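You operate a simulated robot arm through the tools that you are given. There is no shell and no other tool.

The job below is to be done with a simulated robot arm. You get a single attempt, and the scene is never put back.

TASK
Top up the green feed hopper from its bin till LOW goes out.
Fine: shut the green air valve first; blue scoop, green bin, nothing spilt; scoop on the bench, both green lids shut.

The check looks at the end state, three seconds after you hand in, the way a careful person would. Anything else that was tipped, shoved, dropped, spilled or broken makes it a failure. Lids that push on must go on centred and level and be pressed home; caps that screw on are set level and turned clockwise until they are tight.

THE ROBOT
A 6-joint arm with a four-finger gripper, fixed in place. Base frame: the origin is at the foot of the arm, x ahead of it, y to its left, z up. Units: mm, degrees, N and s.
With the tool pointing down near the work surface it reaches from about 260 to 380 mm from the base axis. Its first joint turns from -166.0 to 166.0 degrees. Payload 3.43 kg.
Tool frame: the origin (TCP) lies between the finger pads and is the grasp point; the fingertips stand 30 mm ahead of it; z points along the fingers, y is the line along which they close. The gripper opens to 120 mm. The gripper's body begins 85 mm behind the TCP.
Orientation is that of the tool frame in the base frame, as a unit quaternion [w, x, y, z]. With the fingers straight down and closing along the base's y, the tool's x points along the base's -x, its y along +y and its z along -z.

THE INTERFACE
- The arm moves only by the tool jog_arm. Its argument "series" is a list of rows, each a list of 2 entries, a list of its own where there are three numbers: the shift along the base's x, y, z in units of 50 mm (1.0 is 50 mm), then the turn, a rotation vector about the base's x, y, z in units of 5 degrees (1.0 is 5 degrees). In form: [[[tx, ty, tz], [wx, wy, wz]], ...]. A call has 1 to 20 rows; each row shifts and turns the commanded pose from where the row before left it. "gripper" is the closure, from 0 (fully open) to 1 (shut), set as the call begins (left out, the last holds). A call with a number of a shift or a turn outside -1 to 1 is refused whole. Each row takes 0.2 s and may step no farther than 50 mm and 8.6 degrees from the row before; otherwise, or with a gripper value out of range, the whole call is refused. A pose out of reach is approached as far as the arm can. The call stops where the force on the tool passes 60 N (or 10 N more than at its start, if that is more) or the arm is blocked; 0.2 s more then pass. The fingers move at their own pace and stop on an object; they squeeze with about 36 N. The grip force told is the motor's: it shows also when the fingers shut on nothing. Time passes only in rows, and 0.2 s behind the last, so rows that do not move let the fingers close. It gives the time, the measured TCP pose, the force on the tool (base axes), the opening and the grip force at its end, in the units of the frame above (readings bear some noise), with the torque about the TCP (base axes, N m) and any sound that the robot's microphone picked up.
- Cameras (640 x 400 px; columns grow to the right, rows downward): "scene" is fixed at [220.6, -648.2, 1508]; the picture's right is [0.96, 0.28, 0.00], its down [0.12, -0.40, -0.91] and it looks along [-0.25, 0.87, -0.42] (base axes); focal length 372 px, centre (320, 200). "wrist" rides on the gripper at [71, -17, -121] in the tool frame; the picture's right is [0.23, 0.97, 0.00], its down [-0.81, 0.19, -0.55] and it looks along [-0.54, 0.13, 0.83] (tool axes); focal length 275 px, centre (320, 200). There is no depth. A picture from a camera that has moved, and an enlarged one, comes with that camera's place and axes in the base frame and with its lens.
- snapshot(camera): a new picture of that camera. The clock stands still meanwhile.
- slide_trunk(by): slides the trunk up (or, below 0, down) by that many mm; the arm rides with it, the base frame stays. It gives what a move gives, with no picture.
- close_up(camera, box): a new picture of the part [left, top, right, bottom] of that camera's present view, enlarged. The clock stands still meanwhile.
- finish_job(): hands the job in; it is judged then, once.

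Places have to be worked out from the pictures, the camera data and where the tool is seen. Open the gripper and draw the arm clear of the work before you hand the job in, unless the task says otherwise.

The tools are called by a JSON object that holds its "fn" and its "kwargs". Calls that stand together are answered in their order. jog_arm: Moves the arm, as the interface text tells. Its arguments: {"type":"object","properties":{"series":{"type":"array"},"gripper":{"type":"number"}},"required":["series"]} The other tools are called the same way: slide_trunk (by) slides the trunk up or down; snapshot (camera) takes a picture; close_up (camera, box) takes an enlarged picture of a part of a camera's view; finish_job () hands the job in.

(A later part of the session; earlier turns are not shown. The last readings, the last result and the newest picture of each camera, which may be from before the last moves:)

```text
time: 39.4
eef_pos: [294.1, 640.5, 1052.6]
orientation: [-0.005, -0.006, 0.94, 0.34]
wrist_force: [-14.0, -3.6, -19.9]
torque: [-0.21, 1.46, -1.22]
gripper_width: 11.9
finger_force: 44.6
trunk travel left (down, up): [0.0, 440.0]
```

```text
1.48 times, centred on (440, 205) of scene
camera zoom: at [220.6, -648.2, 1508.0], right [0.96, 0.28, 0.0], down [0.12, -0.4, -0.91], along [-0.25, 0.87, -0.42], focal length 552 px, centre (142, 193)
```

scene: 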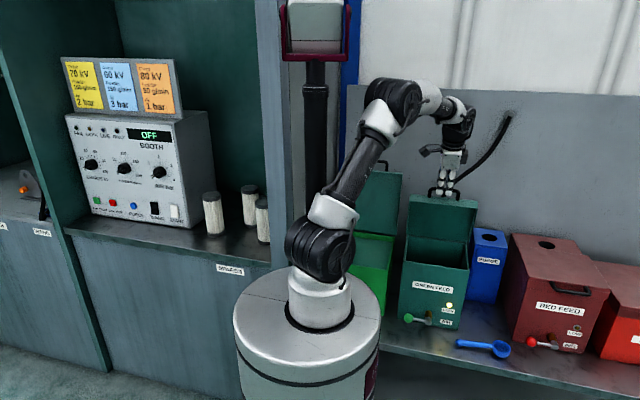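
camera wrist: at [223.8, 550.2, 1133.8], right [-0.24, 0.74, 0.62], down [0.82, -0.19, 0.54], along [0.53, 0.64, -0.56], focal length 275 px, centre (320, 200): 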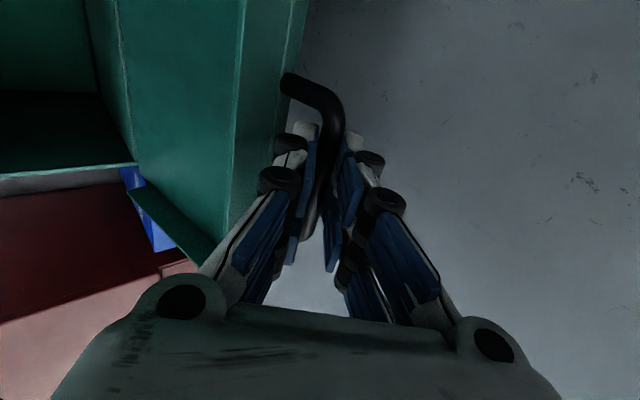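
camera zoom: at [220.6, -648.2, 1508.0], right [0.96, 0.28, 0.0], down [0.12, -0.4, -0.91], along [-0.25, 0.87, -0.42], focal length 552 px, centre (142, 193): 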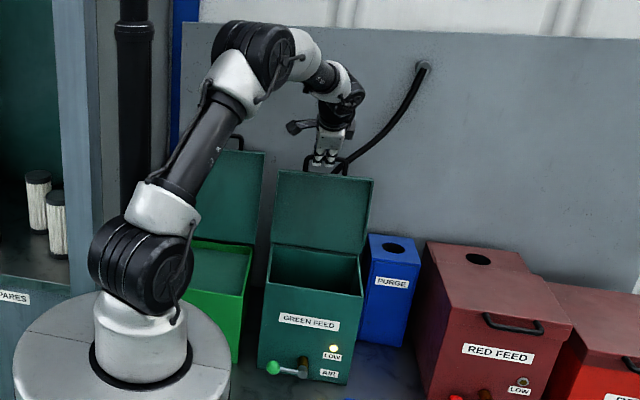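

Past vertical now, about 97°. I continue to look for the lid's own stop, following it slightly downward.

{"fn": "jog_arm", "kwargs": {"series": [[[0, 0.1, -0.05], [0, 0, 0]], [[0, 0.1, -0.03], [0, 0, 0]], [[0, 0.1, -0.03], [0, 0, 0]], [[0, 0.1, -0.03], [0, 0, 0]], [[0, 0.1, -0.04], [0, 0, 0]], [[0, 0, 0], [0, 0, 0]]]}}

```text
time: 40.5
eef_pos: [293.9, 651.7, 1049.4]
orientation: [-0.008, -0.005, 0.941, 0.337]
wrist_force: [-6.8, -34.7, 16.8]
torque: [-0.34, 1.76, -0.76]
gripper_width: 11.6
finger_force: 44.8
trunk travel left (down, up): [0.0, 440.0]
stopped in row 5: the force on the tool passed its limit at 62 N (the readings are from after the stop); the commanded pose is now the measured one
```

The lid reached its own stop just past vertical, about 100°. I open the fingers a little to release the bar and check that the lid stays.

{"fn": "jog_arm", "kwargs": {"series": [[[0, 0, 0], [0, 0, 0]], [[0, 0, 0], [0, 0, 0]], [[0, 0, 0], [0, 0, 0]]], "gripper": 0.7}}

{"fn": "snapshot", "kwargs": {"camera": "wrist"}}

```text
time: 41.3
eef_pos: [294.1, 658.0, 1043.7]
orientation: [-0.007, -0.005, 0.942, 0.336]
wrist_force: [-0.5, 0.2, -0.3]
torque: [-0.03, 0.0, -0.01]
gripper_width: 36.1
finger_force: 0.0
trunk travel left (down, up): [0.0, 440.0]
```

```text
taken
camera wrist: at [226.1, 567.3, 1127.6], right [-0.24, 0.75, 0.62], down [0.82, -0.19, 0.54], along [0.52, 0.63, -0.57], focal length 275 px, centre (320, 200)
```

wrist: 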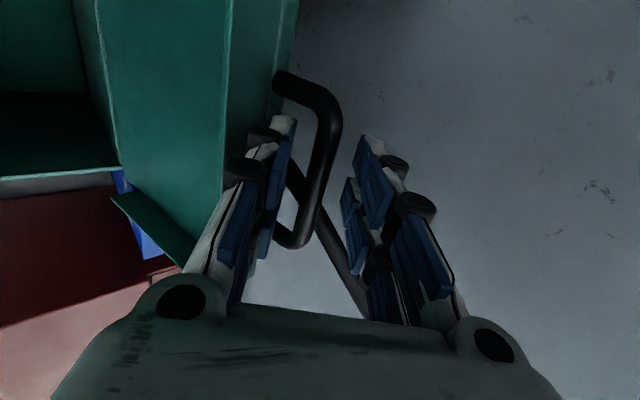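

The lid stays open by itself. I withdraw straight back along the tool axis and view the scene.

{"fn": "jog_arm", "kwargs": {"series": [[[0, -0.25, 0.31], [0, 0, 0]], [[0, -0.25, 0.31], [0, 0, 0]], [[0, -0.25, 0.31], [0, 0, 0]], [[0, -0.25, 0.31], [0, 0, 0]], [[0, -0.5, 0.31], [-0.5, 0, 0]], [[0, -0.6, 0.2], [-1, 0, 0]], [[0, -0.6, 0], [-1, 0, 0]], [[0, -0.6, 0], [-1, 0, 0]]]}}

{"fn": "snapshot", "kwargs": {"camera": "wrist"}}

{"fn": "close_up", "kwargs": {"camera": "scene", "box": [340, 70, 540, 340]}}

```text
time: 43.1
eef_pos: [296.0, 492.2, 1132.3]
orientation: [-0.007, -0.005, 0.982, 0.187]
wrist_force: [-0.1, -0.9, 0.1]
torque: [0.04, 0.0, 0.01]
gripper_width: 36.0
finger_force: 0.0
trunk travel left (down, up): [0.0, 440.0]
```

```text
taken
camera wrist: at [226.1, 430.7, 1238.7], right [-0.24, 0.9, 0.36], down [0.82, -0.02, 0.57], along [0.52, 0.43, -0.73], focal length 275 px, centre (320, 200)
```

wrist: 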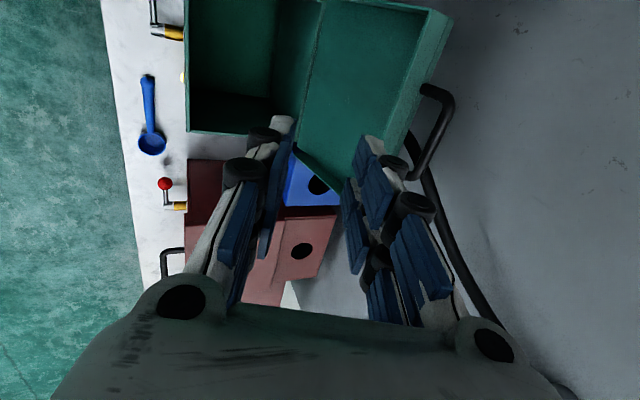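

```text
1.48 times, centred on (440, 205) of scene
camera zoom: at [220.6, -648.2, 1508.0], right [0.96, 0.28, 0.0], down [0.12, -0.4, -0.91], along [-0.25, 0.87, -0.42], focal length 552 px, centre (142, 193)
```

zoom: 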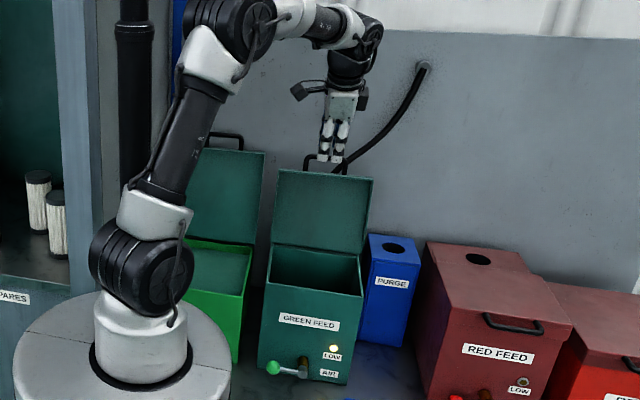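

The hopper lid stands open unaided. Next is the scoop: I bring the tool back to vertical in front of the hopper, above the scoop, and look down on it.

{"fn": "jog_arm", "kwargs": {"series": [[[0.35, -0.5, -0.3], [-0.72, 0, 0]], [[0.35, -0.5, -0.4], [-0.72, 0, 0]], [[0.35, -0.5, -0.5], [-0.72, 0, 0]], [[0.35, -0.5, -0.5], [-0.72, 0, 0]], [[0.35, -0.5, -0.5], [-0.72, 0, 0]], [[0.35, -0.4, -0.5], [-0.72, 0, 0]], [[0.2, 0, -0.6], [0, 0, 0]], [[0.1, 0, -0.6], [0, 0, 0]], [[0, 0, -0.6], [0, 0, 0]]]}}

{"fn": "snapshot", "kwargs": {"camera": "wrist"}}

{"fn": "snapshot", "kwargs": {"camera": "scene"}}

```text
time: 45.1
eef_pos: [415.5, 347.6, 907.3]
orientation: [-0.008, -0.003, 1.0, 0.002]
wrist_force: [-1.2, -0.8, 0.7]
torque: [-0.01, 0.02, 0.02]
gripper_width: 36.1
finger_force: 0.0
trunk travel left (down, up): [0.0, 440.0]
```

```text
taken
camera wrist: at [346.2, 329.8, 1029.8], right [-0.24, 0.97, 0.01], down [0.82, 0.2, 0.54], along [0.52, 0.13, -0.84], focal length 275 px, centre (320, 200)
```

wrist: 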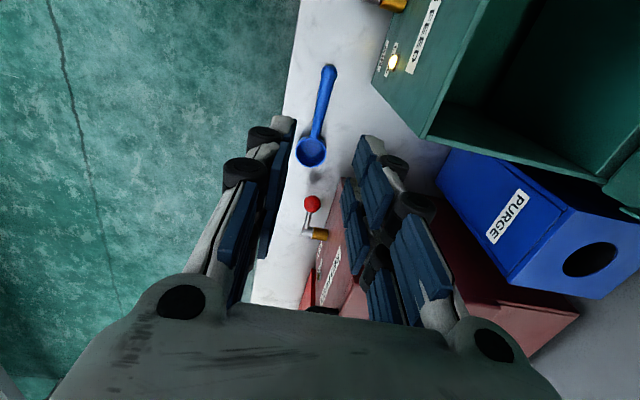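

```text
taken
```

scene: 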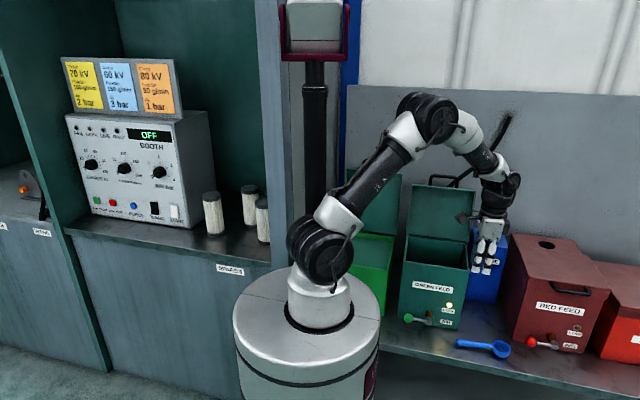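

I zoom in on the scoop from both cameras to get its exact line and heights.

{"fn": "close_up", "kwargs": {"camera": "wrist", "box": [260, 40, 380, 190]}}

{"fn": "close_up", "kwargs": {"camera": "scene", "box": [445, 325, 525, 375]}}

```text
2.67 times, centred on (320, 115) of wrist
camera zoom: at [346.2, 329.8, 1029.8], right [-0.24, 0.97, 0.01], down [0.82, 0.2, 0.54], along [0.52, 0.13, -0.84], focal length 734 px, centre (320, 427)
```

zoom: 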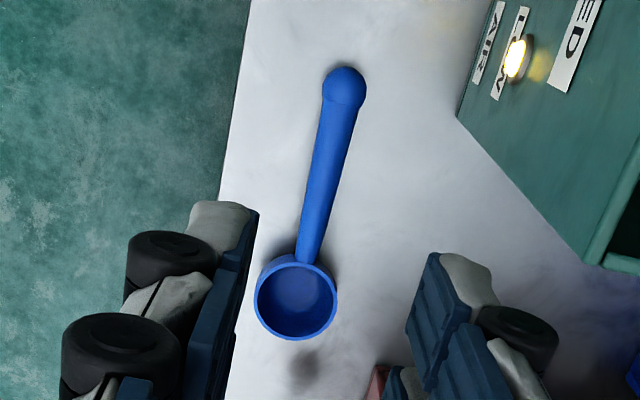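

```text
8.00 times, centred on (485, 350) of scene
camera zoom: at [220.6, -648.2, 1508.0], right [0.96, 0.28, 0.0], down [0.12, -0.4, -0.91], along [-0.25, 0.87, -0.42], focal length 2979 px, centre (-1000, -1000)
```

zoom: 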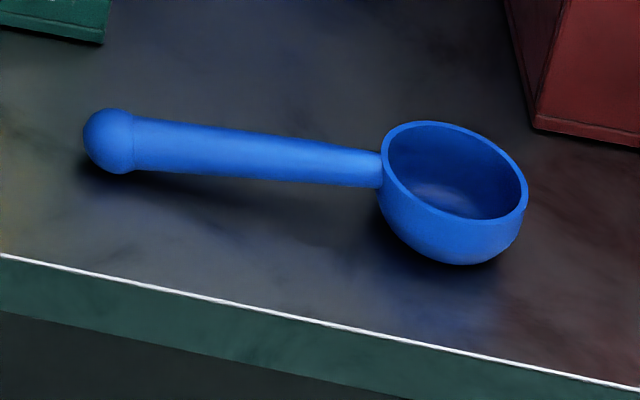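

The scoop lies along x: ball end near (405, 360, 565), bowl rim centre near (532, 360, 585), with the bench near z≈552. I'll grip the handle at x≈455 from straight above, going down part way first.

{"fn": "jog_arm", "kwargs": {"series": [[[0.2, 0.07, -0.8], [0, 0, 0]], [[0.2, 0.07, -0.8], [0, 0, 0]], [[0.2, 0.07, -0.8], [0, 0, 0]], [[0.19, 0.06, -0.8], [0, 0, 0]], [[0, 0, -0.8], [0, 0, 0]], [[0, 0, -0.8], [0, 0, 0]]], "gripper": 0.58}}

{"fn": "snapshot", "kwargs": {"camera": "wrist"}}

{"fn": "snapshot", "kwargs": {"camera": "scene"}}

```text
time: 46.5
eef_pos: [453.3, 361.2, 665.4]
orientation: [-0.008, -0.003, 1.0, 0.002]
wrist_force: [0.4, 0.3, -0.3]
torque: [-0.02, 0.02, 0.01]
gripper_width: 50.2
finger_force: 0.1
trunk travel left (down, up): [0.0, 440.0]
```

```text
taken
camera wrist: at [384.2, 344.0, 787.8], right [-0.24, 0.97, 0.01], down [0.82, 0.2, 0.54], along [0.52, 0.13, -0.84], focal length 275 px, centre (320, 200)
```

wrist: 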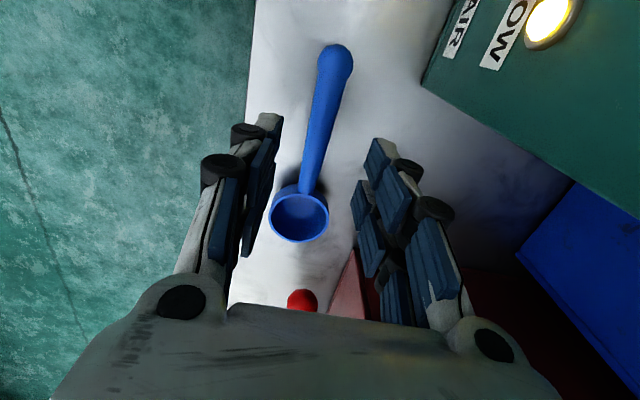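

```text
taken
```

scene: 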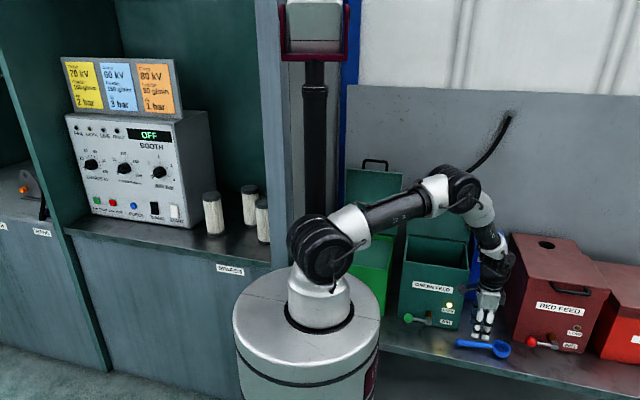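

The handle line is at y≈361.3, centred between the fingers. I descend to TCP z≈587, tips just above the bench, and close.

{"fn": "jog_arm", "kwargs": {"series": [[[0.03, 0, -0.5], [0, 0, 0]], [[0, 0, -0.5], [0, 0, 0]], [[0, 0, -0.4], [0, 0, 0]], [[0, 0, -0.16], [0, 0, 0]]]}}

{"fn": "snapshot", "kwargs": {"camera": "wrist"}}

{"fn": "close_up", "kwargs": {"camera": "scene", "box": [445, 300, 525, 375]}}

```text
time: 47.5
eef_pos: [455.2, 360.7, 589.7]
orientation: [-0.007, -0.003, 1.0, 0.003]
wrist_force: [-1.2, 0.1, 6.6]
torque: [-0.28, -0.14, -0.04]
gripper_width: 51.4
finger_force: 0.7
trunk travel left (down, up): [0.0, 440.0]
```

```text
taken
camera wrist: at [386.7, 343.1, 711.4], right [-0.24, 0.97, 0.01], down [0.82, 0.2, 0.54], along [0.52, 0.13, -0.84], focal length 275 px, centre (320, 200)
```

wrist: 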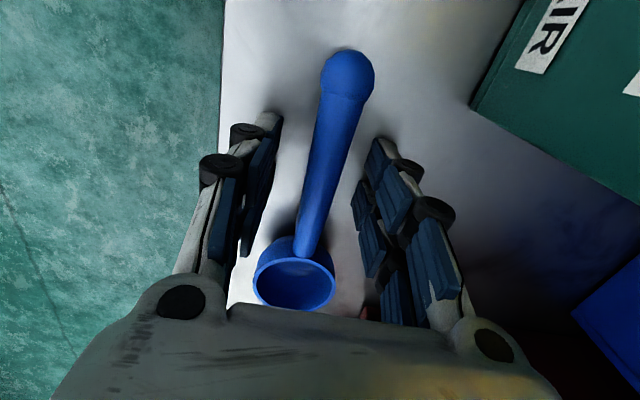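

```text
5.33 times, centred on (485, 338) of scene
camera zoom: at [220.6, -648.2, 1508.0], right [0.96, 0.28, 0.0], down [0.12, -0.4, -0.91], along [-0.25, 0.87, -0.42], focal length 1986 px, centre (-560, -533)
```

zoom: 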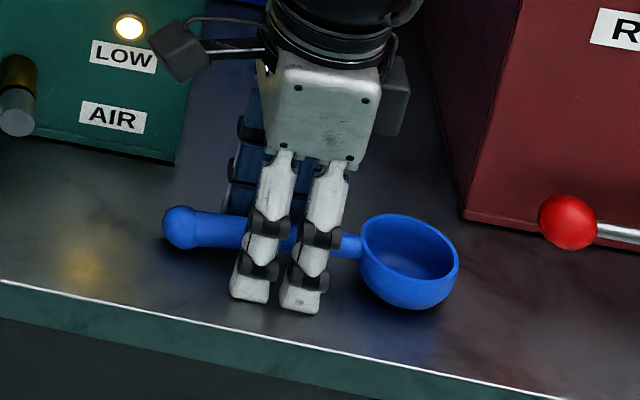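

The fingertips just touch the bench (6.6 N at TCP z 589.7), so the bench is at z≈560. I lift 2 mm and close on the handle.

{"fn": "jog_arm", "kwargs": {"series": [[[0, 0, 0.06], [0, 0, 0]], [[0, 0, 0], [0, 0, 0]], [[0, 0, 0], [0, 0, 0]], [[0, 0, 0], [0, 0, 0]], [[0, 0, 0], [0, 0, 0]]], "gripper": 1}}

{"fn": "snapshot", "kwargs": {"camera": "wrist"}}

```text
time: 48.7
eef_pos: [454.7, 360.7, 592.3]
orientation: [-0.009, -0.003, 1.0, 0.001]
wrist_force: [0.2, 0.2, 0.2]
torque: [-0.01, 0.05, 0.04]
gripper_width: 16.1
finger_force: 36.0
trunk travel left (down, up): [0.0, 440.0]
```

```text
taken
camera wrist: at [386.8, 342.9, 714.1], right [-0.24, 0.97, 0.01], down [0.82, 0.2, 0.54], along [0.52, 0.13, -0.84], focal length 275 px, centre (320, 200)
```

wrist: 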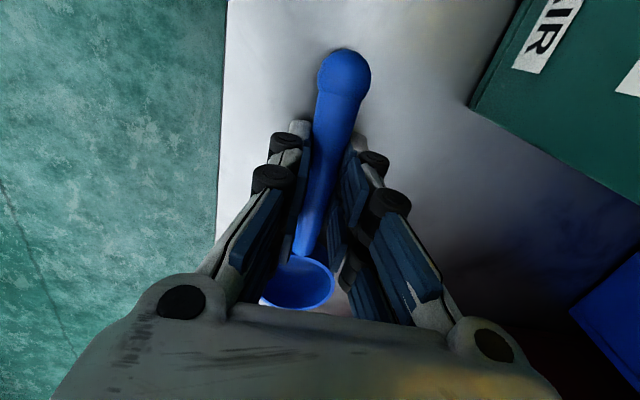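

The handle is held (16 mm, 36 N). I lift it straight up and check that the scoop stays level.

{"fn": "jog_arm", "kwargs": {"series": [[[0, 0, 0.2], [0, 0, 0]], [[0, 0, 0.4], [0, 0, 0]], [[0, 0, 0.6], [0, 0, 0]], [[0, 0, 0.8], [0, 0, 0]], [[0, 0, 0.8], [0, 0, 0]], [[0, 0, 0.8], [0, 0, 0]]]}}

{"fn": "snapshot", "kwargs": {"camera": "wrist"}}

{"fn": "close_up", "kwargs": {"camera": "scene", "box": [400, 180, 560, 360]}}

```text
time: 50.1
eef_pos: [454.6, 357.9, 773.7]
orientation: [-0.009, -0.005, 1.0, 0.001]
wrist_force: [-0.6, 0.5, -1.7]
torque: [0.03, 0.02, 0.04]
gripper_width: 16.0
finger_force: 35.9
trunk travel left (down, up): [0.0, 440.0]
```

```text
taken
camera wrist: at [386.0, 341.4, 894.3], right [-0.24, 0.97, 0.01], down [0.82, 0.2, 0.54], along [0.52, 0.13, -0.84], focal length 275 px, centre (320, 200)
```

wrist: 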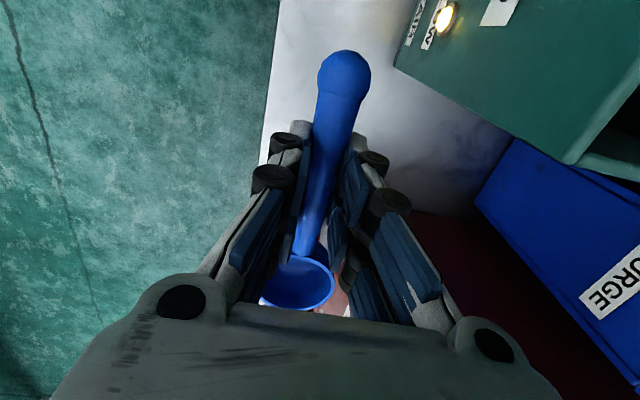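

```text
2.22 times, centred on (480, 270) of scene
camera zoom: at [220.6, -648.2, 1508.0], right [0.96, 0.28, 0.0], down [0.12, -0.4, -0.91], along [-0.25, 0.87, -0.42], focal length 828 px, centre (-36, 44)
```

zoom: 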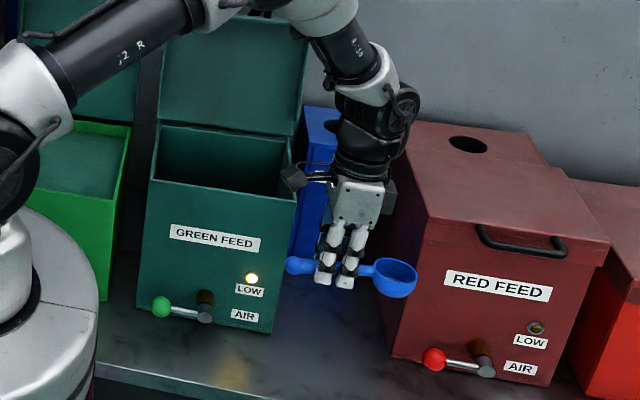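

The scoop is held steadily, bowl pointing +x and visible to the wrist camera. A full-height partition seems to stand just left of the bin, near x≈-90, so I'll keep the arm right of x≈0. I raise the scoop and carry it over to above the bin.

{"fn": "jog_arm", "kwargs": {"series": [[[0, 0, 0.8], [0, 0, 0]], [[0, 0, 0.8], [0, 0, 0]], [[0, 0, 0.8], [0, 0, 0]], [[0, 0, 0.8], [0, 0, 0]], [[-0.75, 0.35, 0], [0, 0, 0]], [[-0.75, 0.35, 0], [0, 0, 0]], [[-0.75, 0.35, 0], [0, 0, 0]], [[-0.75, 0.35, 0], [0, 0, 0]], [[-0.75, 0.35, 0], [0, 0, 0]], [[-0.75, 0.35, 0], [0, 0, 0]], [[-0.75, 0.35, 0], [0, 0, 0]], [[-0.75, 0.35, 0], [0, 0, 0]], [[-0.75, 0.35, 0], [0, 0, 0]], [[-0.75, 0.35, 0], [0, 0, 0]]]}}

{"fn": "snapshot", "kwargs": {"camera": "wrist"}}

{"fn": "snapshot", "kwargs": {"camera": "scene"}}

```text
time: 53.1
eef_pos: [78.8, 536.3, 930.3]
orientation: [-0.008, -0.004, 1.0, 0.001]
wrist_force: [-1.5, 0.5, -1.2]
torque: [0.02, 0.01, 0.01]
gripper_width: 16.0
finger_force: 36.2
trunk travel left (down, up): [0.0, 440.0]
```

```text
taken
camera wrist: at [9.6, 518.9, 1052.5], right [-0.24, 0.97, 0.01], down [0.82, 0.2, 0.54], along [0.52, 0.13, -0.84], focal length 275 px, centre (320, 200)
```

wrist: 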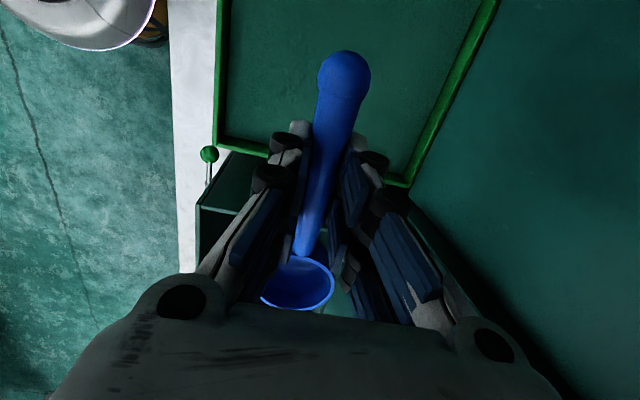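

```text
taken
```

scene: 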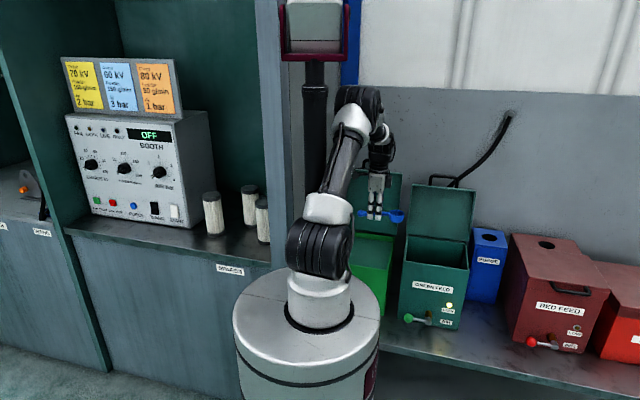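

I take a close-up to judge the powder level against the bin's inner wall.

{"fn": "close_up", "kwargs": {"camera": "wrist", "box": [200, 0, 300, 170]}}

{"fn": "close_up", "kwargs": {"camera": "wrist", "box": [360, 0, 500, 200]}}

{"fn": "close_up", "kwargs": {"camera": "scene", "box": [340, 190, 480, 330]}}

```text
2.35 times, centred on (250, 85) of wrist
camera zoom: at [9.6, 518.9, 1052.5], right [-0.24, 0.97, 0.01], down [0.82, 0.2, 0.54], along [0.52, 0.13, -0.84], focal length 648 px, centre (485, 471)
```

zoom: 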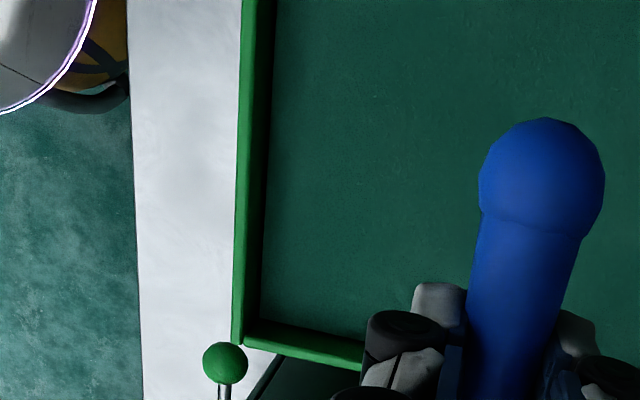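

```text
2.00 times, centred on (430, 100) of wrist
camera zoom: at [9.6, 518.9, 1052.5], right [-0.24, 0.97, 0.01], down [0.82, 0.2, 0.54], along [0.52, 0.13, -0.84], focal length 551 px, centre (100, 400)
```

zoom: 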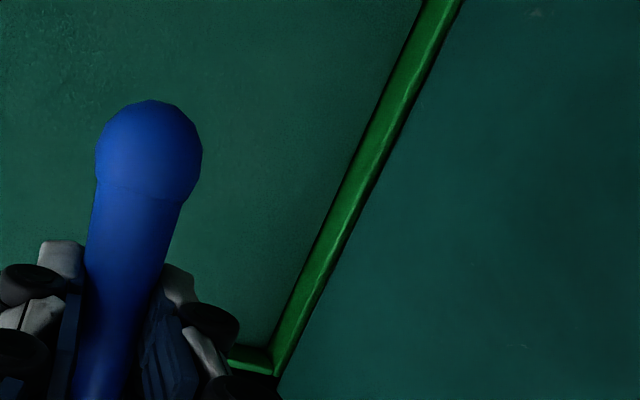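

```text
2.86 times, centred on (410, 260) of scene
camera zoom: at [220.6, -648.2, 1508.0], right [0.96, 0.28, 0.0], down [0.12, -0.4, -0.91], along [-0.25, 0.87, -0.42], focal length 1064 px, centre (63, 29)
```

zoom: 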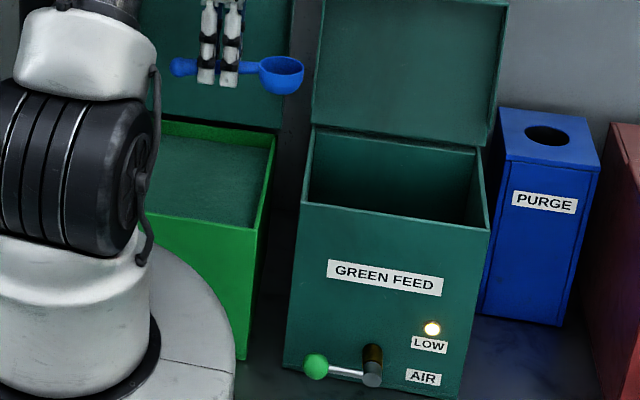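

The powder lies about 20 mm below the rim, so near z≈722. I move over the bin's right part, rolling the bowl 45° (opening toward the robot) and then pitching it 20° nose-down above the powder.

{"fn": "jog_arm", "kwargs": {"series": [[[-0.12, 0.14, -0.25], [1, 0, 0]], [[-0.12, 0.14, -0.25], [1, 0, 0]], [[-0.12, 0.14, -0.25], [1, 0, 0]], [[-0.12, 0.14, -0.25], [1, 0, 0]], [[-0.12, 0.14, -0.25], [1, 0, 0]], [[-0.12, 0.14, -0.25], [1, 0, 0]], [[-0.12, 0.14, -0.25], [1, 0, 0]], [[-0.12, 0.14, -0.25], [1, 0, 0]], [[-0.12, 0.14, -0.25], [1, 0, 0]], [[0, 0, 0], [0, 1, 0]], [[0, 0, 0], [0, 1, 0]], [[0, 0, 0], [0, 1, 0]], [[0, 0, 0], [0, 1, 0]]]}}

{"fn": "snapshot", "kwargs": {"camera": "wrist"}}

{"fn": "snapshot", "kwargs": {"camera": "scene"}}

```text
time: 55.9
eef_pos: [26.0, 576.2, 852.0]
orientation: [-0.207, 0.032, 0.941, 0.266]
wrist_force: [-0.2, 0.5, -1.0]
torque: [-0.01, 0.0, 0.0]
gripper_width: 15.9
finger_force: 37.0
out of reach, approached as far as the arm can: row 6, 7, 8, 9
trunk travel left (down, up): [0.0, 440.0]
```

```text
taken
camera wrist: at [2.6, 496.9, 965.5], right [-0.04, 0.82, 0.57], down [0.98, -0.08, 0.19], along [0.2, 0.57, -0.8], focal length 275 px, centre (320, 200)
```

wrist: 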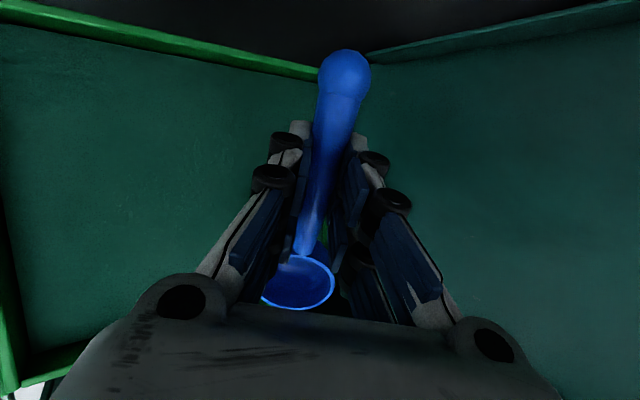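

```text
taken
```

scene: 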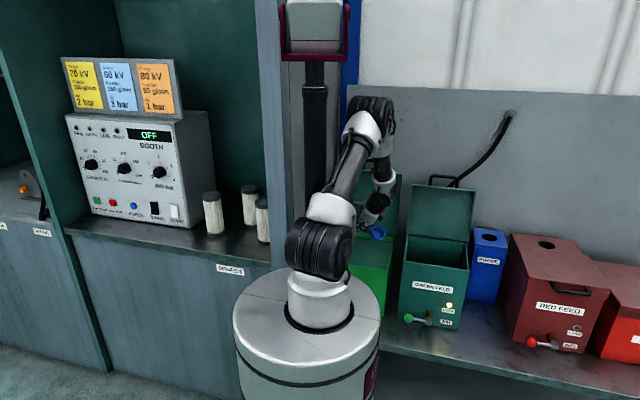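

The roll stopped short at about 31° because the wrist comes too close to the shoulder. Raising the trunk 200 mm gives the arm more room under itself, so I do that now while the scoop is still empty.

{"fn": "slide_trunk", "kwargs": {"by": 200}}

```text
time: 58.1
eef_pos: [24.8, 576.9, 1052.2]
orientation: [-0.207, 0.032, 0.94, 0.268]
wrist_force: [-0.1, -0.3, -0.2]
torque: [-0.03, 0.02, 0.02]
gripper_width: 16.2
finger_force: 36.4
trunk travel left (down, up): [-200.0, 240.0]
```

Now I complete the roll about the handle axis and lower toward the powder, keeping the bowl clear above it (TCP z≈800) for a check.

{"fn": "jog_arm", "kwargs": {"series": [[[0, 0.05, -0.7], [0, 0, 0]], [[0, 0.05, -0.7], [0, 0, 0]], [[0, 0.05, -0.7], [0.91, 0.05, -0.41]], [[0, 0.05, -0.7], [0.91, 0.05, -0.41]], [[0, 0.05, -0.7], [0.91, 0.05, -0.41]], [[0, 0.05, -0.7], [0, 0, 0]], [[0, 0.05, -0.7], [0, 0, 0]]]}}

{"fn": "snapshot", "kwargs": {"camera": "wrist"}}

{"fn": "snapshot", "kwargs": {"camera": "scene"}}

```text
time: 59.7
eef_pos: [24.6, 594.1, 807.3]
orientation: [-0.2, 0.059, 0.897, 0.388]
wrist_force: [-0.2, -0.6, -0.1]
torque: [-0.04, 0.04, 0.0]
gripper_width: 15.8
finger_force: 36.2
trunk travel left (down, up): [-200.0, 240.0]
```

```text
taken
camera wrist: at [-7.1, 492.6, 900.7], right [0.04, 0.66, 0.75], down [0.96, -0.23, 0.14], along [0.26, 0.72, -0.65], focal length 275 px, centre (320, 200)
```

wrist: 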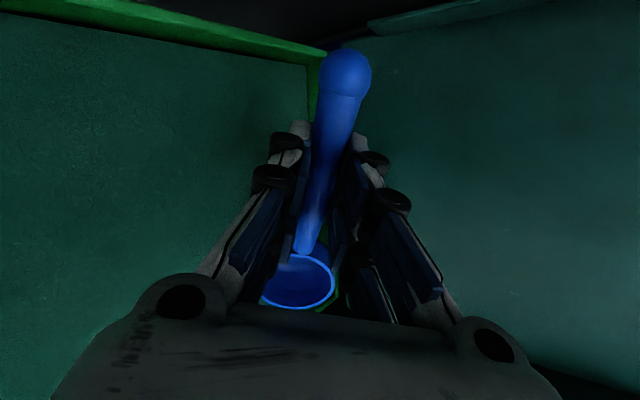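

```text
taken
```

scene: 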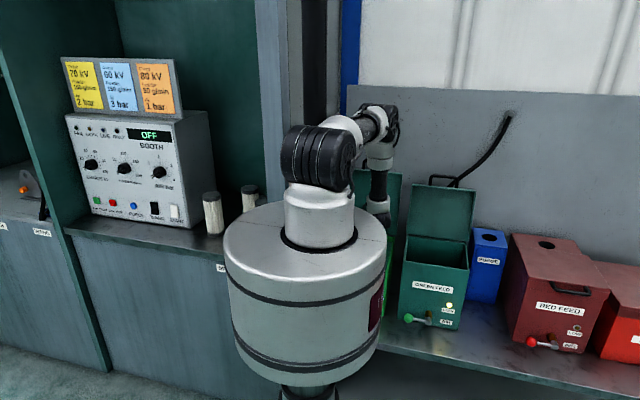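

The bowl is posed over the powder at about (96, 598, 775). I lower it to half bury the bowl and drag it toward the robot while rolling it level.

{"fn": "jog_arm", "kwargs": {"series": [[[0, 0, -0.38], [0, 0, 0]], [[0, 0, -0.38], [0, 0, 0]], [[0, 0, -0.38], [0, 0, 0]], [[0, -0.2, 0], [0, 0, 0]], [[0, -0.2, 0], [0, 0, 0]], [[0, -0.2, 0], [0, 0, 0]], [[0, -0.14, 0], [-0.91, -0.05, 0.405]], [[0, -0.14, 0], [-0.91, -0.05, 0.405]], [[0, -0.14, 0], [-0.91, -0.05, 0.405]], [[0, -0.14, 0], [-0.91, -0.05, 0.405]], [[0, -0.14, 0], [-0.91, -0.05, 0.405]], [[0, -0.1, 0], [-0.91, -0.05, 0.405]], [[0, -0.1, 0], [-0.91, -0.05, 0.405]], [[0, -0.1, 0], [-0.91, -0.05, 0.405]], [[0, -0.1, 0], [-0.91, -0.05, 0.405]]]}}

{"fn": "snapshot", "kwargs": {"camera": "wrist"}}

```text
time: 62.9
eef_pos: [24.6, 509.2, 749.6]
orientation: [-0.208, -0.022, 0.978, 0.015]
wrist_force: [0.1, 0.3, -0.5]
torque: [0.0, 0.03, 0.0]
gripper_width: 15.8
finger_force: 35.5
trunk travel left (down, up): [-200.0, 240.0]
```

```text
taken
camera wrist: at [9.6, 486.8, 888.6], right [-0.25, 0.96, 0.13], down [0.96, 0.22, 0.18], along [0.15, 0.17, -0.97], focal length 275 px, centre (320, 200)
```

wrist: 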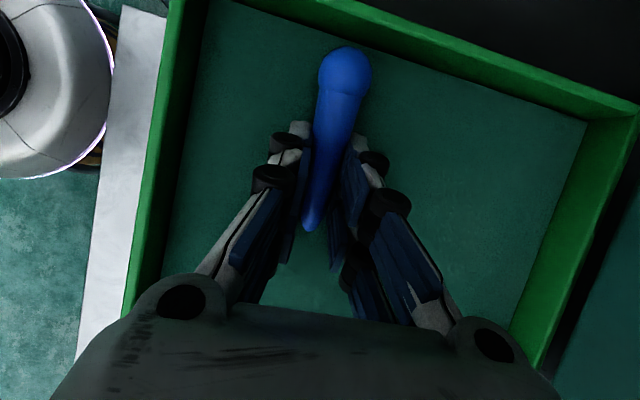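

The bowl is fully under the powder surface, with no unusual force. I bring it level and lift it out slowly.

{"fn": "jog_arm", "kwargs": {"series": [[[0, 0, 0.05], [0.05, -0.96, 0]], [[0, 0, 0.05], [0.05, -0.96, 0]], [[0, 0, 0.05], [0.05, -0.96, 0]], [[0, 0, 0.05], [0.05, -0.96, 0]], [[0, 0, 0.05], [0.05, -0.96, 0]], [[0, 0, 0.1], [0, 0, 0]], [[0, 0, 0.2], [0, 0, 0]], [[0, 0, 0.2], [0, 0, 0]], [[0, 0, 0.2], [0, 0, 0]], [[0, 0, 0.2], [0, 0, 0]]]}}

{"fn": "snapshot", "kwargs": {"camera": "wrist"}}

{"fn": "close_up", "kwargs": {"camera": "wrist", "box": [220, 40, 420, 320]}}

```text
time: 65.1
eef_pos: [26.7, 510.3, 805.9]
orientation: [0.0, -0.027, 0.999, 0.021]
wrist_force: [0.5, 0.2, -0.3]
torque: [0.01, 0.02, 0.02]
gripper_width: 16.4
finger_force: 36.1
trunk travel left (down, up): [-200.0, 240.0]
```

```text
taken
camera wrist: at [-43.8, 484.0, 927.3], right [-0.28, 0.96, 0.04], down [0.8, 0.21, 0.56], along [0.53, 0.19, -0.83], focal length 275 px, centre (320, 200)
```

wrist: 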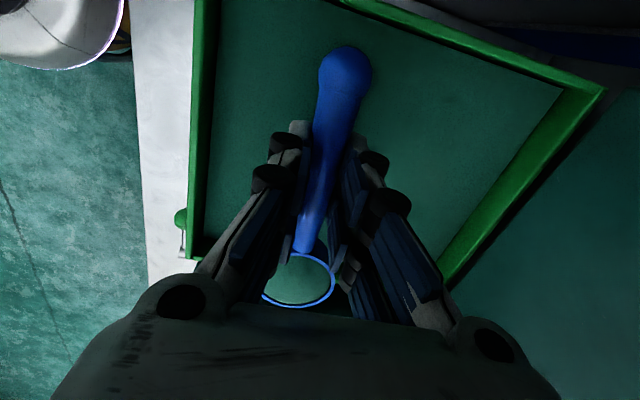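

```text
1.43 times, centred on (320, 180) of wrist
camera zoom: at [-43.8, 484.0, 927.3], right [-0.28, 0.96, 0.04], down [0.8, 0.21, 0.56], along [0.53, 0.19, -0.83], focal length 393 px, centre (320, 229)
```

zoom: 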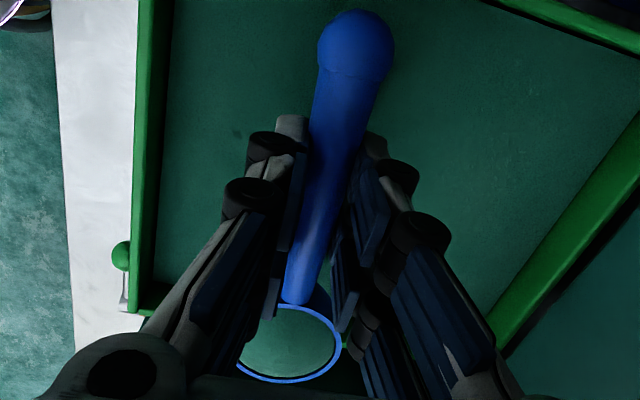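

The bowl is full, level with its rim. I trim the small roll, then lift slowly and carry it level over to the hopper opening at z≈900.

{"fn": "jog_arm", "kwargs": {"series": [[[0, 0, 0.15], [-0.2, 0, 0]], [[0, 0, 0.25], [-0.25, 0, 0]], [[0, 0, 0.3], [0, 0, 0]], [[0, 0, 0.35], [0, 0, 0]], [[0, 0, 0.35], [0, 0, 0]], [[0, 0, 0.3], [0, 0, 0]], [[0, 0, 0.2], [0, 0, 0]], [[0.1, 0, 0], [0, 0, 0]], [[0.2, 0.02, 0], [0, 0, 0]], [[0.3, 0.04, 0], [0, 0, 0]], [[0.4, 0.04, 0], [0, 0, 0]], [[0.4, 0.04, 0], [0, 0, 0]], [[0.45, 0.05, 0], [0, 0, 0]], [[0.45, 0.05, 0], [0, 0, 0]], [[0.45, 0.05, 0], [0, 0, 0]], [[0.45, 0.05, 0], [0, 0, 0]], [[0.4, 0.04, 0], [0, 0, 0]], [[0.3, 0, 0], [0, 0, 0]], [[0.2, 0, 0], [0, 0, 0]], [[0.1, 0, 0], [0, 0, 0]]]}}

{"fn": "snapshot", "kwargs": {"camera": "wrist"}}

{"fn": "close_up", "kwargs": {"camera": "scene", "box": [350, 170, 500, 340]}}

```text
time: 69.3
eef_pos: [234.3, 528.3, 901.0]
orientation: [-0.002, -0.027, 1.0, 0.002]
wrist_force: [-0.5, 0.4, -0.5]
torque: [-0.03, 0.05, -0.02]
gripper_width: 16.1
finger_force: 35.6
trunk travel left (down, up): [-200.0, 240.0]
```

```text
taken
camera wrist: at [165.6, 507.1, 1022.9], right [-0.28, 0.96, 0.0], down [0.8, 0.23, 0.55], along [0.53, 0.16, -0.83], focal length 275 px, centre (320, 200)
```

wrist: 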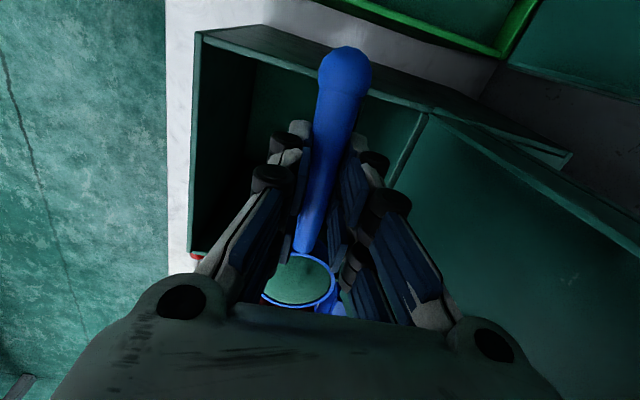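

```text
2.35 times, centred on (425, 255) of scene
camera zoom: at [220.6, -648.2, 1508.0], right [0.96, 0.28, 0.0], down [0.12, -0.4, -0.91], along [-0.25, 0.87, -0.42], focal length 876 px, centre (73, 71)
```

zoom: 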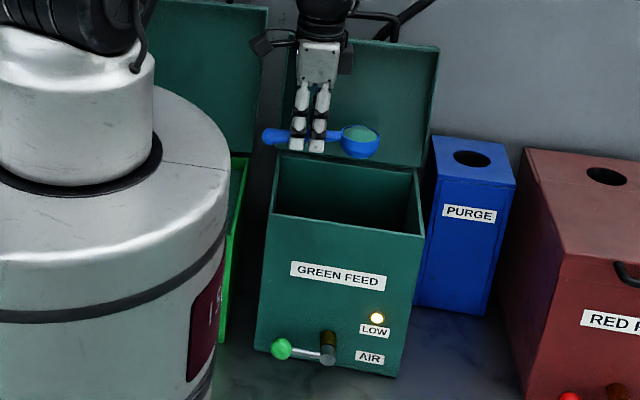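

The bowl is still full and its centre is well inside the opening (x 205–417, y 435–608). I now roll the scoop about its handle in place to tip the powder into the hopper.

{"fn": "jog_arm", "kwargs": {"series": [[[0.05, 0.1, 0.05], [0.5, 0, 0]], [[0.05, 0.1, 0.05], [1, 0, 0]], [[0, 0.1, 0.05], [1, 0, 0]], [[0, 0, 0.05], [1, 0, 0]], [[0, 0, 0], [1, 0, 0]], [[0, 0, 0], [1, 0, 0]], [[0, 0, 0], [1, 0, 0]], [[0, 0, 0], [1, 0, 0]], [[0, 0, 0], [1, 0, 0]], [[0, 0, 0], [1, 0, 0]], [[0, 0, 0], [1, 0, 0]], [[0, 0, 0], [1, 0, 0]], [[0, 0, 0], [1, 0, 0]], [[0, 0, 0], [1, 0, 0]], [[0, 0, 0], [1, 0, 0]], [[0, 0, 0], [1, 0, 0]], [[0, 0, 0], [1, 0, 0]], [[0, 0, 0], [1, 0, 0]], [[0, 0, 0], [1, 0, 0]], [[0, 0, 0], [1, 0, 0]]]}}

{"fn": "snapshot", "kwargs": {"camera": "wrist"}}

{"fn": "close_up", "kwargs": {"camera": "scene", "box": [350, 170, 500, 340]}}

```text
time: 73.5
eef_pos: [239.6, 544.1, 912.1]
orientation: [0.02, -0.018, 0.658, 0.753]
wrist_force: [0.4, -0.5, -0.5]
torque: [-0.02, 0.03, -0.03]
gripper_width: 16.0
finger_force: 35.8
trunk travel left (down, up): [-200.0, 240.0]
```

```text
taken
camera wrist: at [170.0, 426.4, 875.3], right [-0.28, -0.13, 0.95], down [0.8, -0.58, 0.16], along [0.53, 0.81, 0.27], focal length 275 px, centre (320, 200)
```

wrist: 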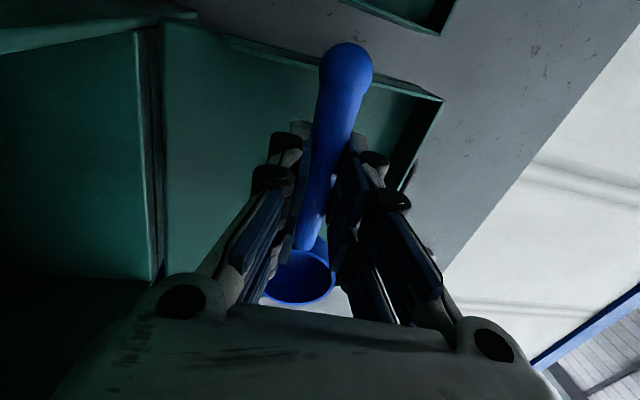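

```text
2.35 times, centred on (425, 255) of scene
camera zoom: at [220.6, -648.2, 1508.0], right [0.96, 0.28, 0.0], down [0.12, -0.4, -0.91], along [-0.25, 0.87, -0.42], focal length 876 px, centre (73, 71)
```

zoom: 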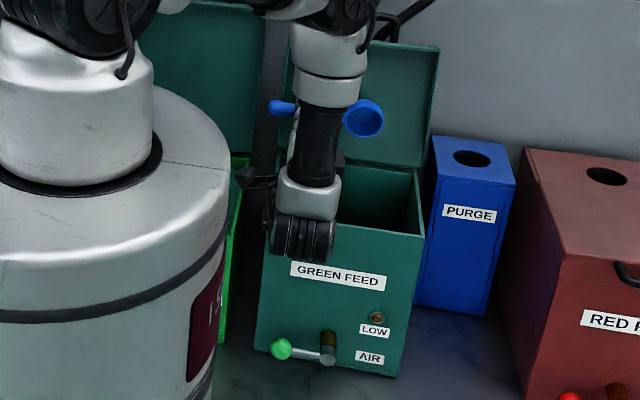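

The bowl looks empty and the LOW lamp appears to be out. I zoom in to confirm both and look for any spill.

{"fn": "close_up", "kwargs": {"camera": "scene", "box": [395, 265, 475, 335]}}

{"fn": "close_up", "kwargs": {"camera": "wrist", "box": [230, 220, 380, 320]}}

{"fn": "close_up", "kwargs": {"camera": "scene", "box": [410, 180, 470, 230]}}

```text
5.71 times, centred on (435, 300) of scene
camera zoom: at [220.6, -648.2, 1508.0], right [0.96, 0.28, 0.0], down [0.12, -0.4, -0.91], along [-0.25, 0.87, -0.42], focal length 2128 px, centre (-337, -371)
```

zoom: 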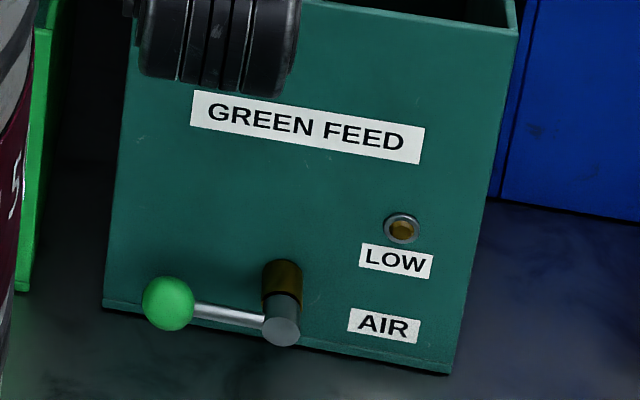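

```text
4.00 times, centred on (305, 270) of wrist
camera zoom: at [170.0, 426.4, 875.3], right [-0.28, -0.13, 0.95], down [0.8, -0.58, 0.16], along [0.53, 0.81, 0.27], focal length 1101 px, centre (380, -80)
```

zoom: 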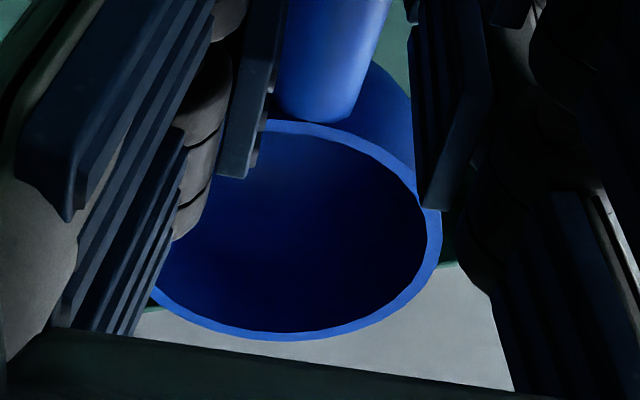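

```text
8.00 times, centred on (440, 205) of scene
camera zoom: at [220.6, -648.2, 1508.0], right [0.96, 0.28, 0.0], down [0.12, -0.4, -0.91], along [-0.25, 0.87, -0.42], focal length 2979 px, centre (-640, 160)
```

zoom: 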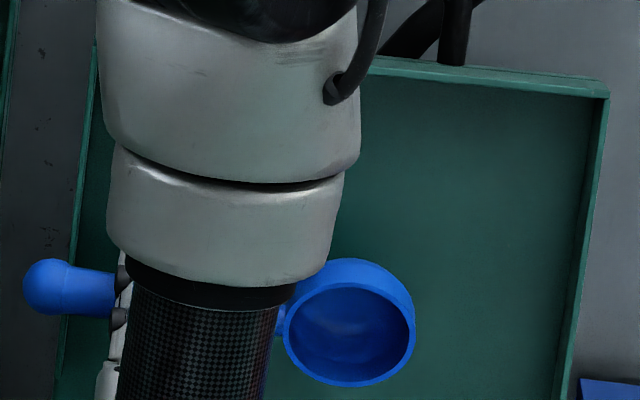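

LOW is out and the bowl is clean and empty. I roll the scoop back to level over the hopper.

{"fn": "jog_arm", "kwargs": {"series": [[[0, 0, 0], [-0.97, 0, 0]], [[0, 0, 0], [-0.97, 0, 0]], [[0, 0, 0], [-0.97, 0, 0]], [[0, 0, 0], [-0.97, 0, 0]], [[0, 0, 0], [-0.97, 0, 0]], [[0, 0, 0], [-0.97, 0, 0]], [[0, 0, 0], [-0.97, 0, 0]], [[0, 0, 0], [-0.97, 0, 0]], [[0, 0, 0], [-0.97, 0, 0]], [[0, 0, 0], [-0.97, 0, 0]], [[0, 0, 0], [-0.97, 0, 0]], [[0, 0, 0], [-0.97, 0, 0]], [[0, 0, 0], [-0.97, 0, 0]], [[0, 0, 0], [-0.97, 0, 0]], [[0, 0, 0], [-0.97, 0, 0]], [[0, 0, 0], [-0.97, 0, 0]], [[0, 0, 0], [-0.97, 0, 0]], [[0, 0, 0], [-0.97, 0, 0]], [[0, 0, 0], [-0.97, 0, 0]], [[0, 0, 0.4], [-0.97, 0, 0]]]}}

{"fn": "snapshot", "kwargs": {"camera": "wrist"}}

{"fn": "snapshot", "kwargs": {"camera": "scene"}}

```text
time: 77.7
eef_pos: [239.6, 543.5, 932.8]
orientation: [0.0, -0.028, 1.0, 0.005]
wrist_force: [0.0, 0.1, -0.1]
torque: [-0.04, 0.01, -0.02]
gripper_width: 16.0
finger_force: 36.2
trunk travel left (down, up): [-200.0, 240.0]
```

```text
taken
camera wrist: at [169.8, 521.7, 1053.0], right [-0.28, 0.96, 0.01], down [0.8, 0.23, 0.55], along [0.53, 0.17, -0.83], focal length 275 px, centre (320, 200)
```

wrist: 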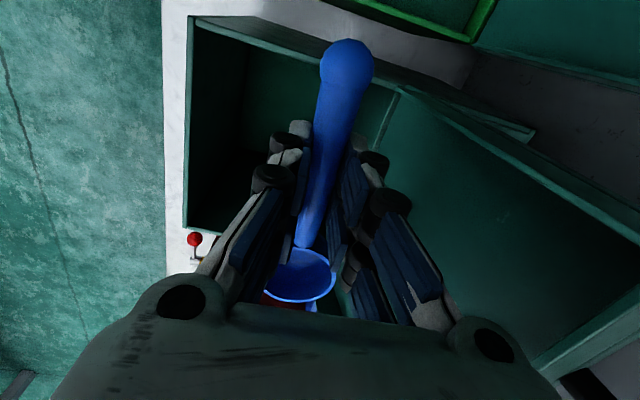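

```text
taken
```

scene: 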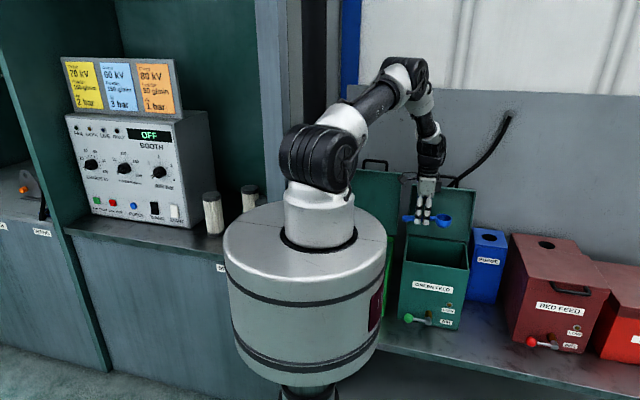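

The scoop is level and empty. I carry it back over to its bench spot, then lower the trunk again.

{"fn": "jog_arm", "kwargs": {"series": [[[0.3, -0.3, 0.2], [0, 0, 0]], [[0.5, -0.5, 0], [0, 0, 0]], [[0.6, -0.5, 0], [0, 0, 0]], [[0.6, -0.5, 0], [0, 0, 0]], [[0.6, -0.5, 0], [0, 0, 0]], [[0.6, -0.5, 0], [0, 0, 0]], [[0.6, -0.5, 0], [0, 0, -0.3]], [[0.5, -0.4, 0], [0, 0, -0.3]]]}}

{"fn": "slide_trunk", "kwargs": {"by": -200}}

{"fn": "snapshot", "kwargs": {"camera": "wrist"}}

{"fn": "close_up", "kwargs": {"camera": "scene", "box": [400, 200, 560, 380]}}

```text
time: 79.5
eef_pos: [453.9, 356.5, 940.8]
orientation: [-0.001, -0.001, 1.0, 0.007]
wrist_force: [0.4, -0.3, -0.9]
torque: [0.0, 0.05, -0.01]
gripper_width: 16.3
finger_force: 36.1
trunk travel left (down, up): [-200.0, 240.0]
```

```text
time: 81.6
eef_pos: [454.2, 357.6, 740.9]
orientation: [0.0, -0.002, 1.0, 0.006]
wrist_force: [-0.4, 0.2, 0.0]
torque: [0.0, 0.03, -0.03]
gripper_width: 16.3
finger_force: 36.0
trunk travel left (down, up): [0.0, 440.0]
```

```text
taken
camera wrist: at [383.4, 338.4, 862.2], right [-0.23, 0.97, 0.01], down [0.81, 0.19, 0.55], along [0.54, 0.14, -0.83], focal length 275 px, centre (320, 200)
```

wrist: 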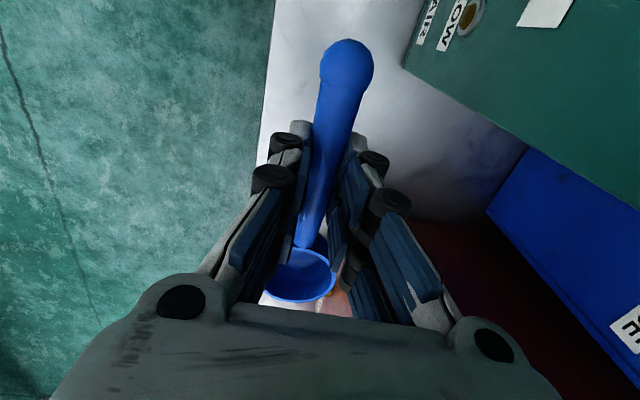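

```text
2.22 times, centred on (480, 290) of scene
camera zoom: at [220.6, -648.2, 1508.0], right [0.96, 0.28, 0.0], down [0.12, -0.4, -0.91], along [-0.25, 0.87, -0.42], focal length 828 px, centre (-36, 0)
```

zoom: 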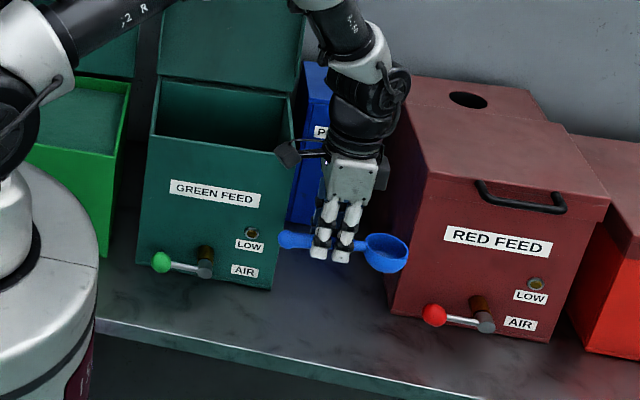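

The scoop has hardly shifted in the grip. I lower it to just above the bench, then go in small steps until contact.

{"fn": "jog_arm", "kwargs": {"series": [[[0, 0.04, -0.6], [0, 0, 0]], [[0, 0.04, -0.6], [0, 0, 0]], [[0, 0, -0.6], [0, 0, 0]], [[0, 0, -0.5], [0, 0, 0]], [[0, 0, -0.4], [0, 0, 0]], [[0, 0, -0.1], [0, 0, 0]], [[0, 0, 0], [0, 0, 0]]]}}

{"fn": "close_up", "kwargs": {"camera": "scene", "box": [445, 310, 525, 370]}}

```text
time: 83.2
eef_pos: [453.7, 362.8, 600.1]
orientation: [0.0, -0.001, 1.0, 0.006]
wrist_force: [0.5, -0.2, -0.4]
torque: [-0.02, 0.04, 0.01]
gripper_width: 16.3
finger_force: 35.9
trunk travel left (down, up): [0.0, 440.0]
```

```text
6.67 times, centred on (485, 340) of scene
camera zoom: at [220.6, -648.2, 1508.0], right [0.96, 0.28, 0.0], down [0.12, -0.4, -0.91], along [-0.25, 0.87, -0.42], focal length 2482 px, centre (-780, -733)
```

zoom: 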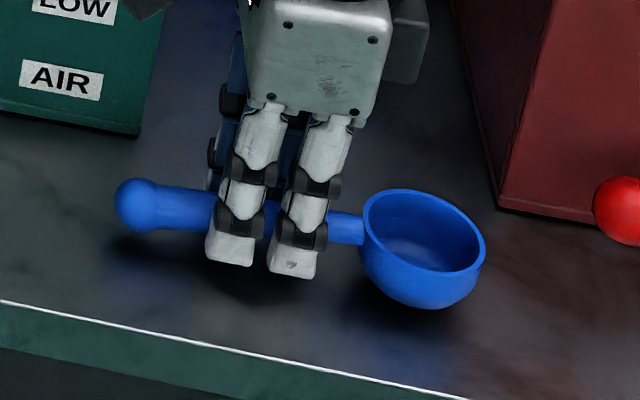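

The scoop hovers a few millimetres above the bench. I lower in 2 mm steps until I feel contact.

{"fn": "jog_arm", "kwargs": {"series": [[[0, 0, -0.04], [0, 0, 0]], [[0, 0, -0.04], [0, 0, 0]], [[0, 0, 0], [0, 0, 0]]]}}

{"fn": "jog_arm", "kwargs": {"series": [[[0, 0, -0.04], [0, 0, 0]], [[0, 0, 0], [0, 0, 0]]]}}

```text
time: 84.0
eef_pos: [455.7, 361.8, 595.8]
orientation: [0.0, -0.002, 1.0, 0.006]
wrist_force: [0.5, -0.5, -0.6]
torque: [0.01, 0.07, -0.02]
gripper_width: 16.1
finger_force: 35.7
trunk travel left (down, up): [0.0, 440.0]
```

```text
time: 84.6
eef_pos: [455.1, 361.6, 595.8]
orientation: [0.0, -0.002, 1.0, 0.006]
wrist_force: [0.3, -0.3, -1.2]
torque: [0.03, 0.04, -0.03]
gripper_width: 16.1
finger_force: 36.4
trunk travel left (down, up): [0.0, 440.0]
```

{"fn": "jog_arm", "kwargs": {"series": [[[0, 0, -0.04], [0, 0, 0]], [[0, 0, 0], [0, 0, 0]]]}}

```text
time: 85.2
eef_pos: [454.6, 361.0, 594.5]
orientation: [0.001, -0.002, 1.0, 0.007]
wrist_force: [-2.4, 0.9, 9.6]
torque: [-0.1, -0.62, 0.0]
gripper_width: 16.0
finger_force: 36.4
trunk travel left (down, up): [0.0, 440.0]
```

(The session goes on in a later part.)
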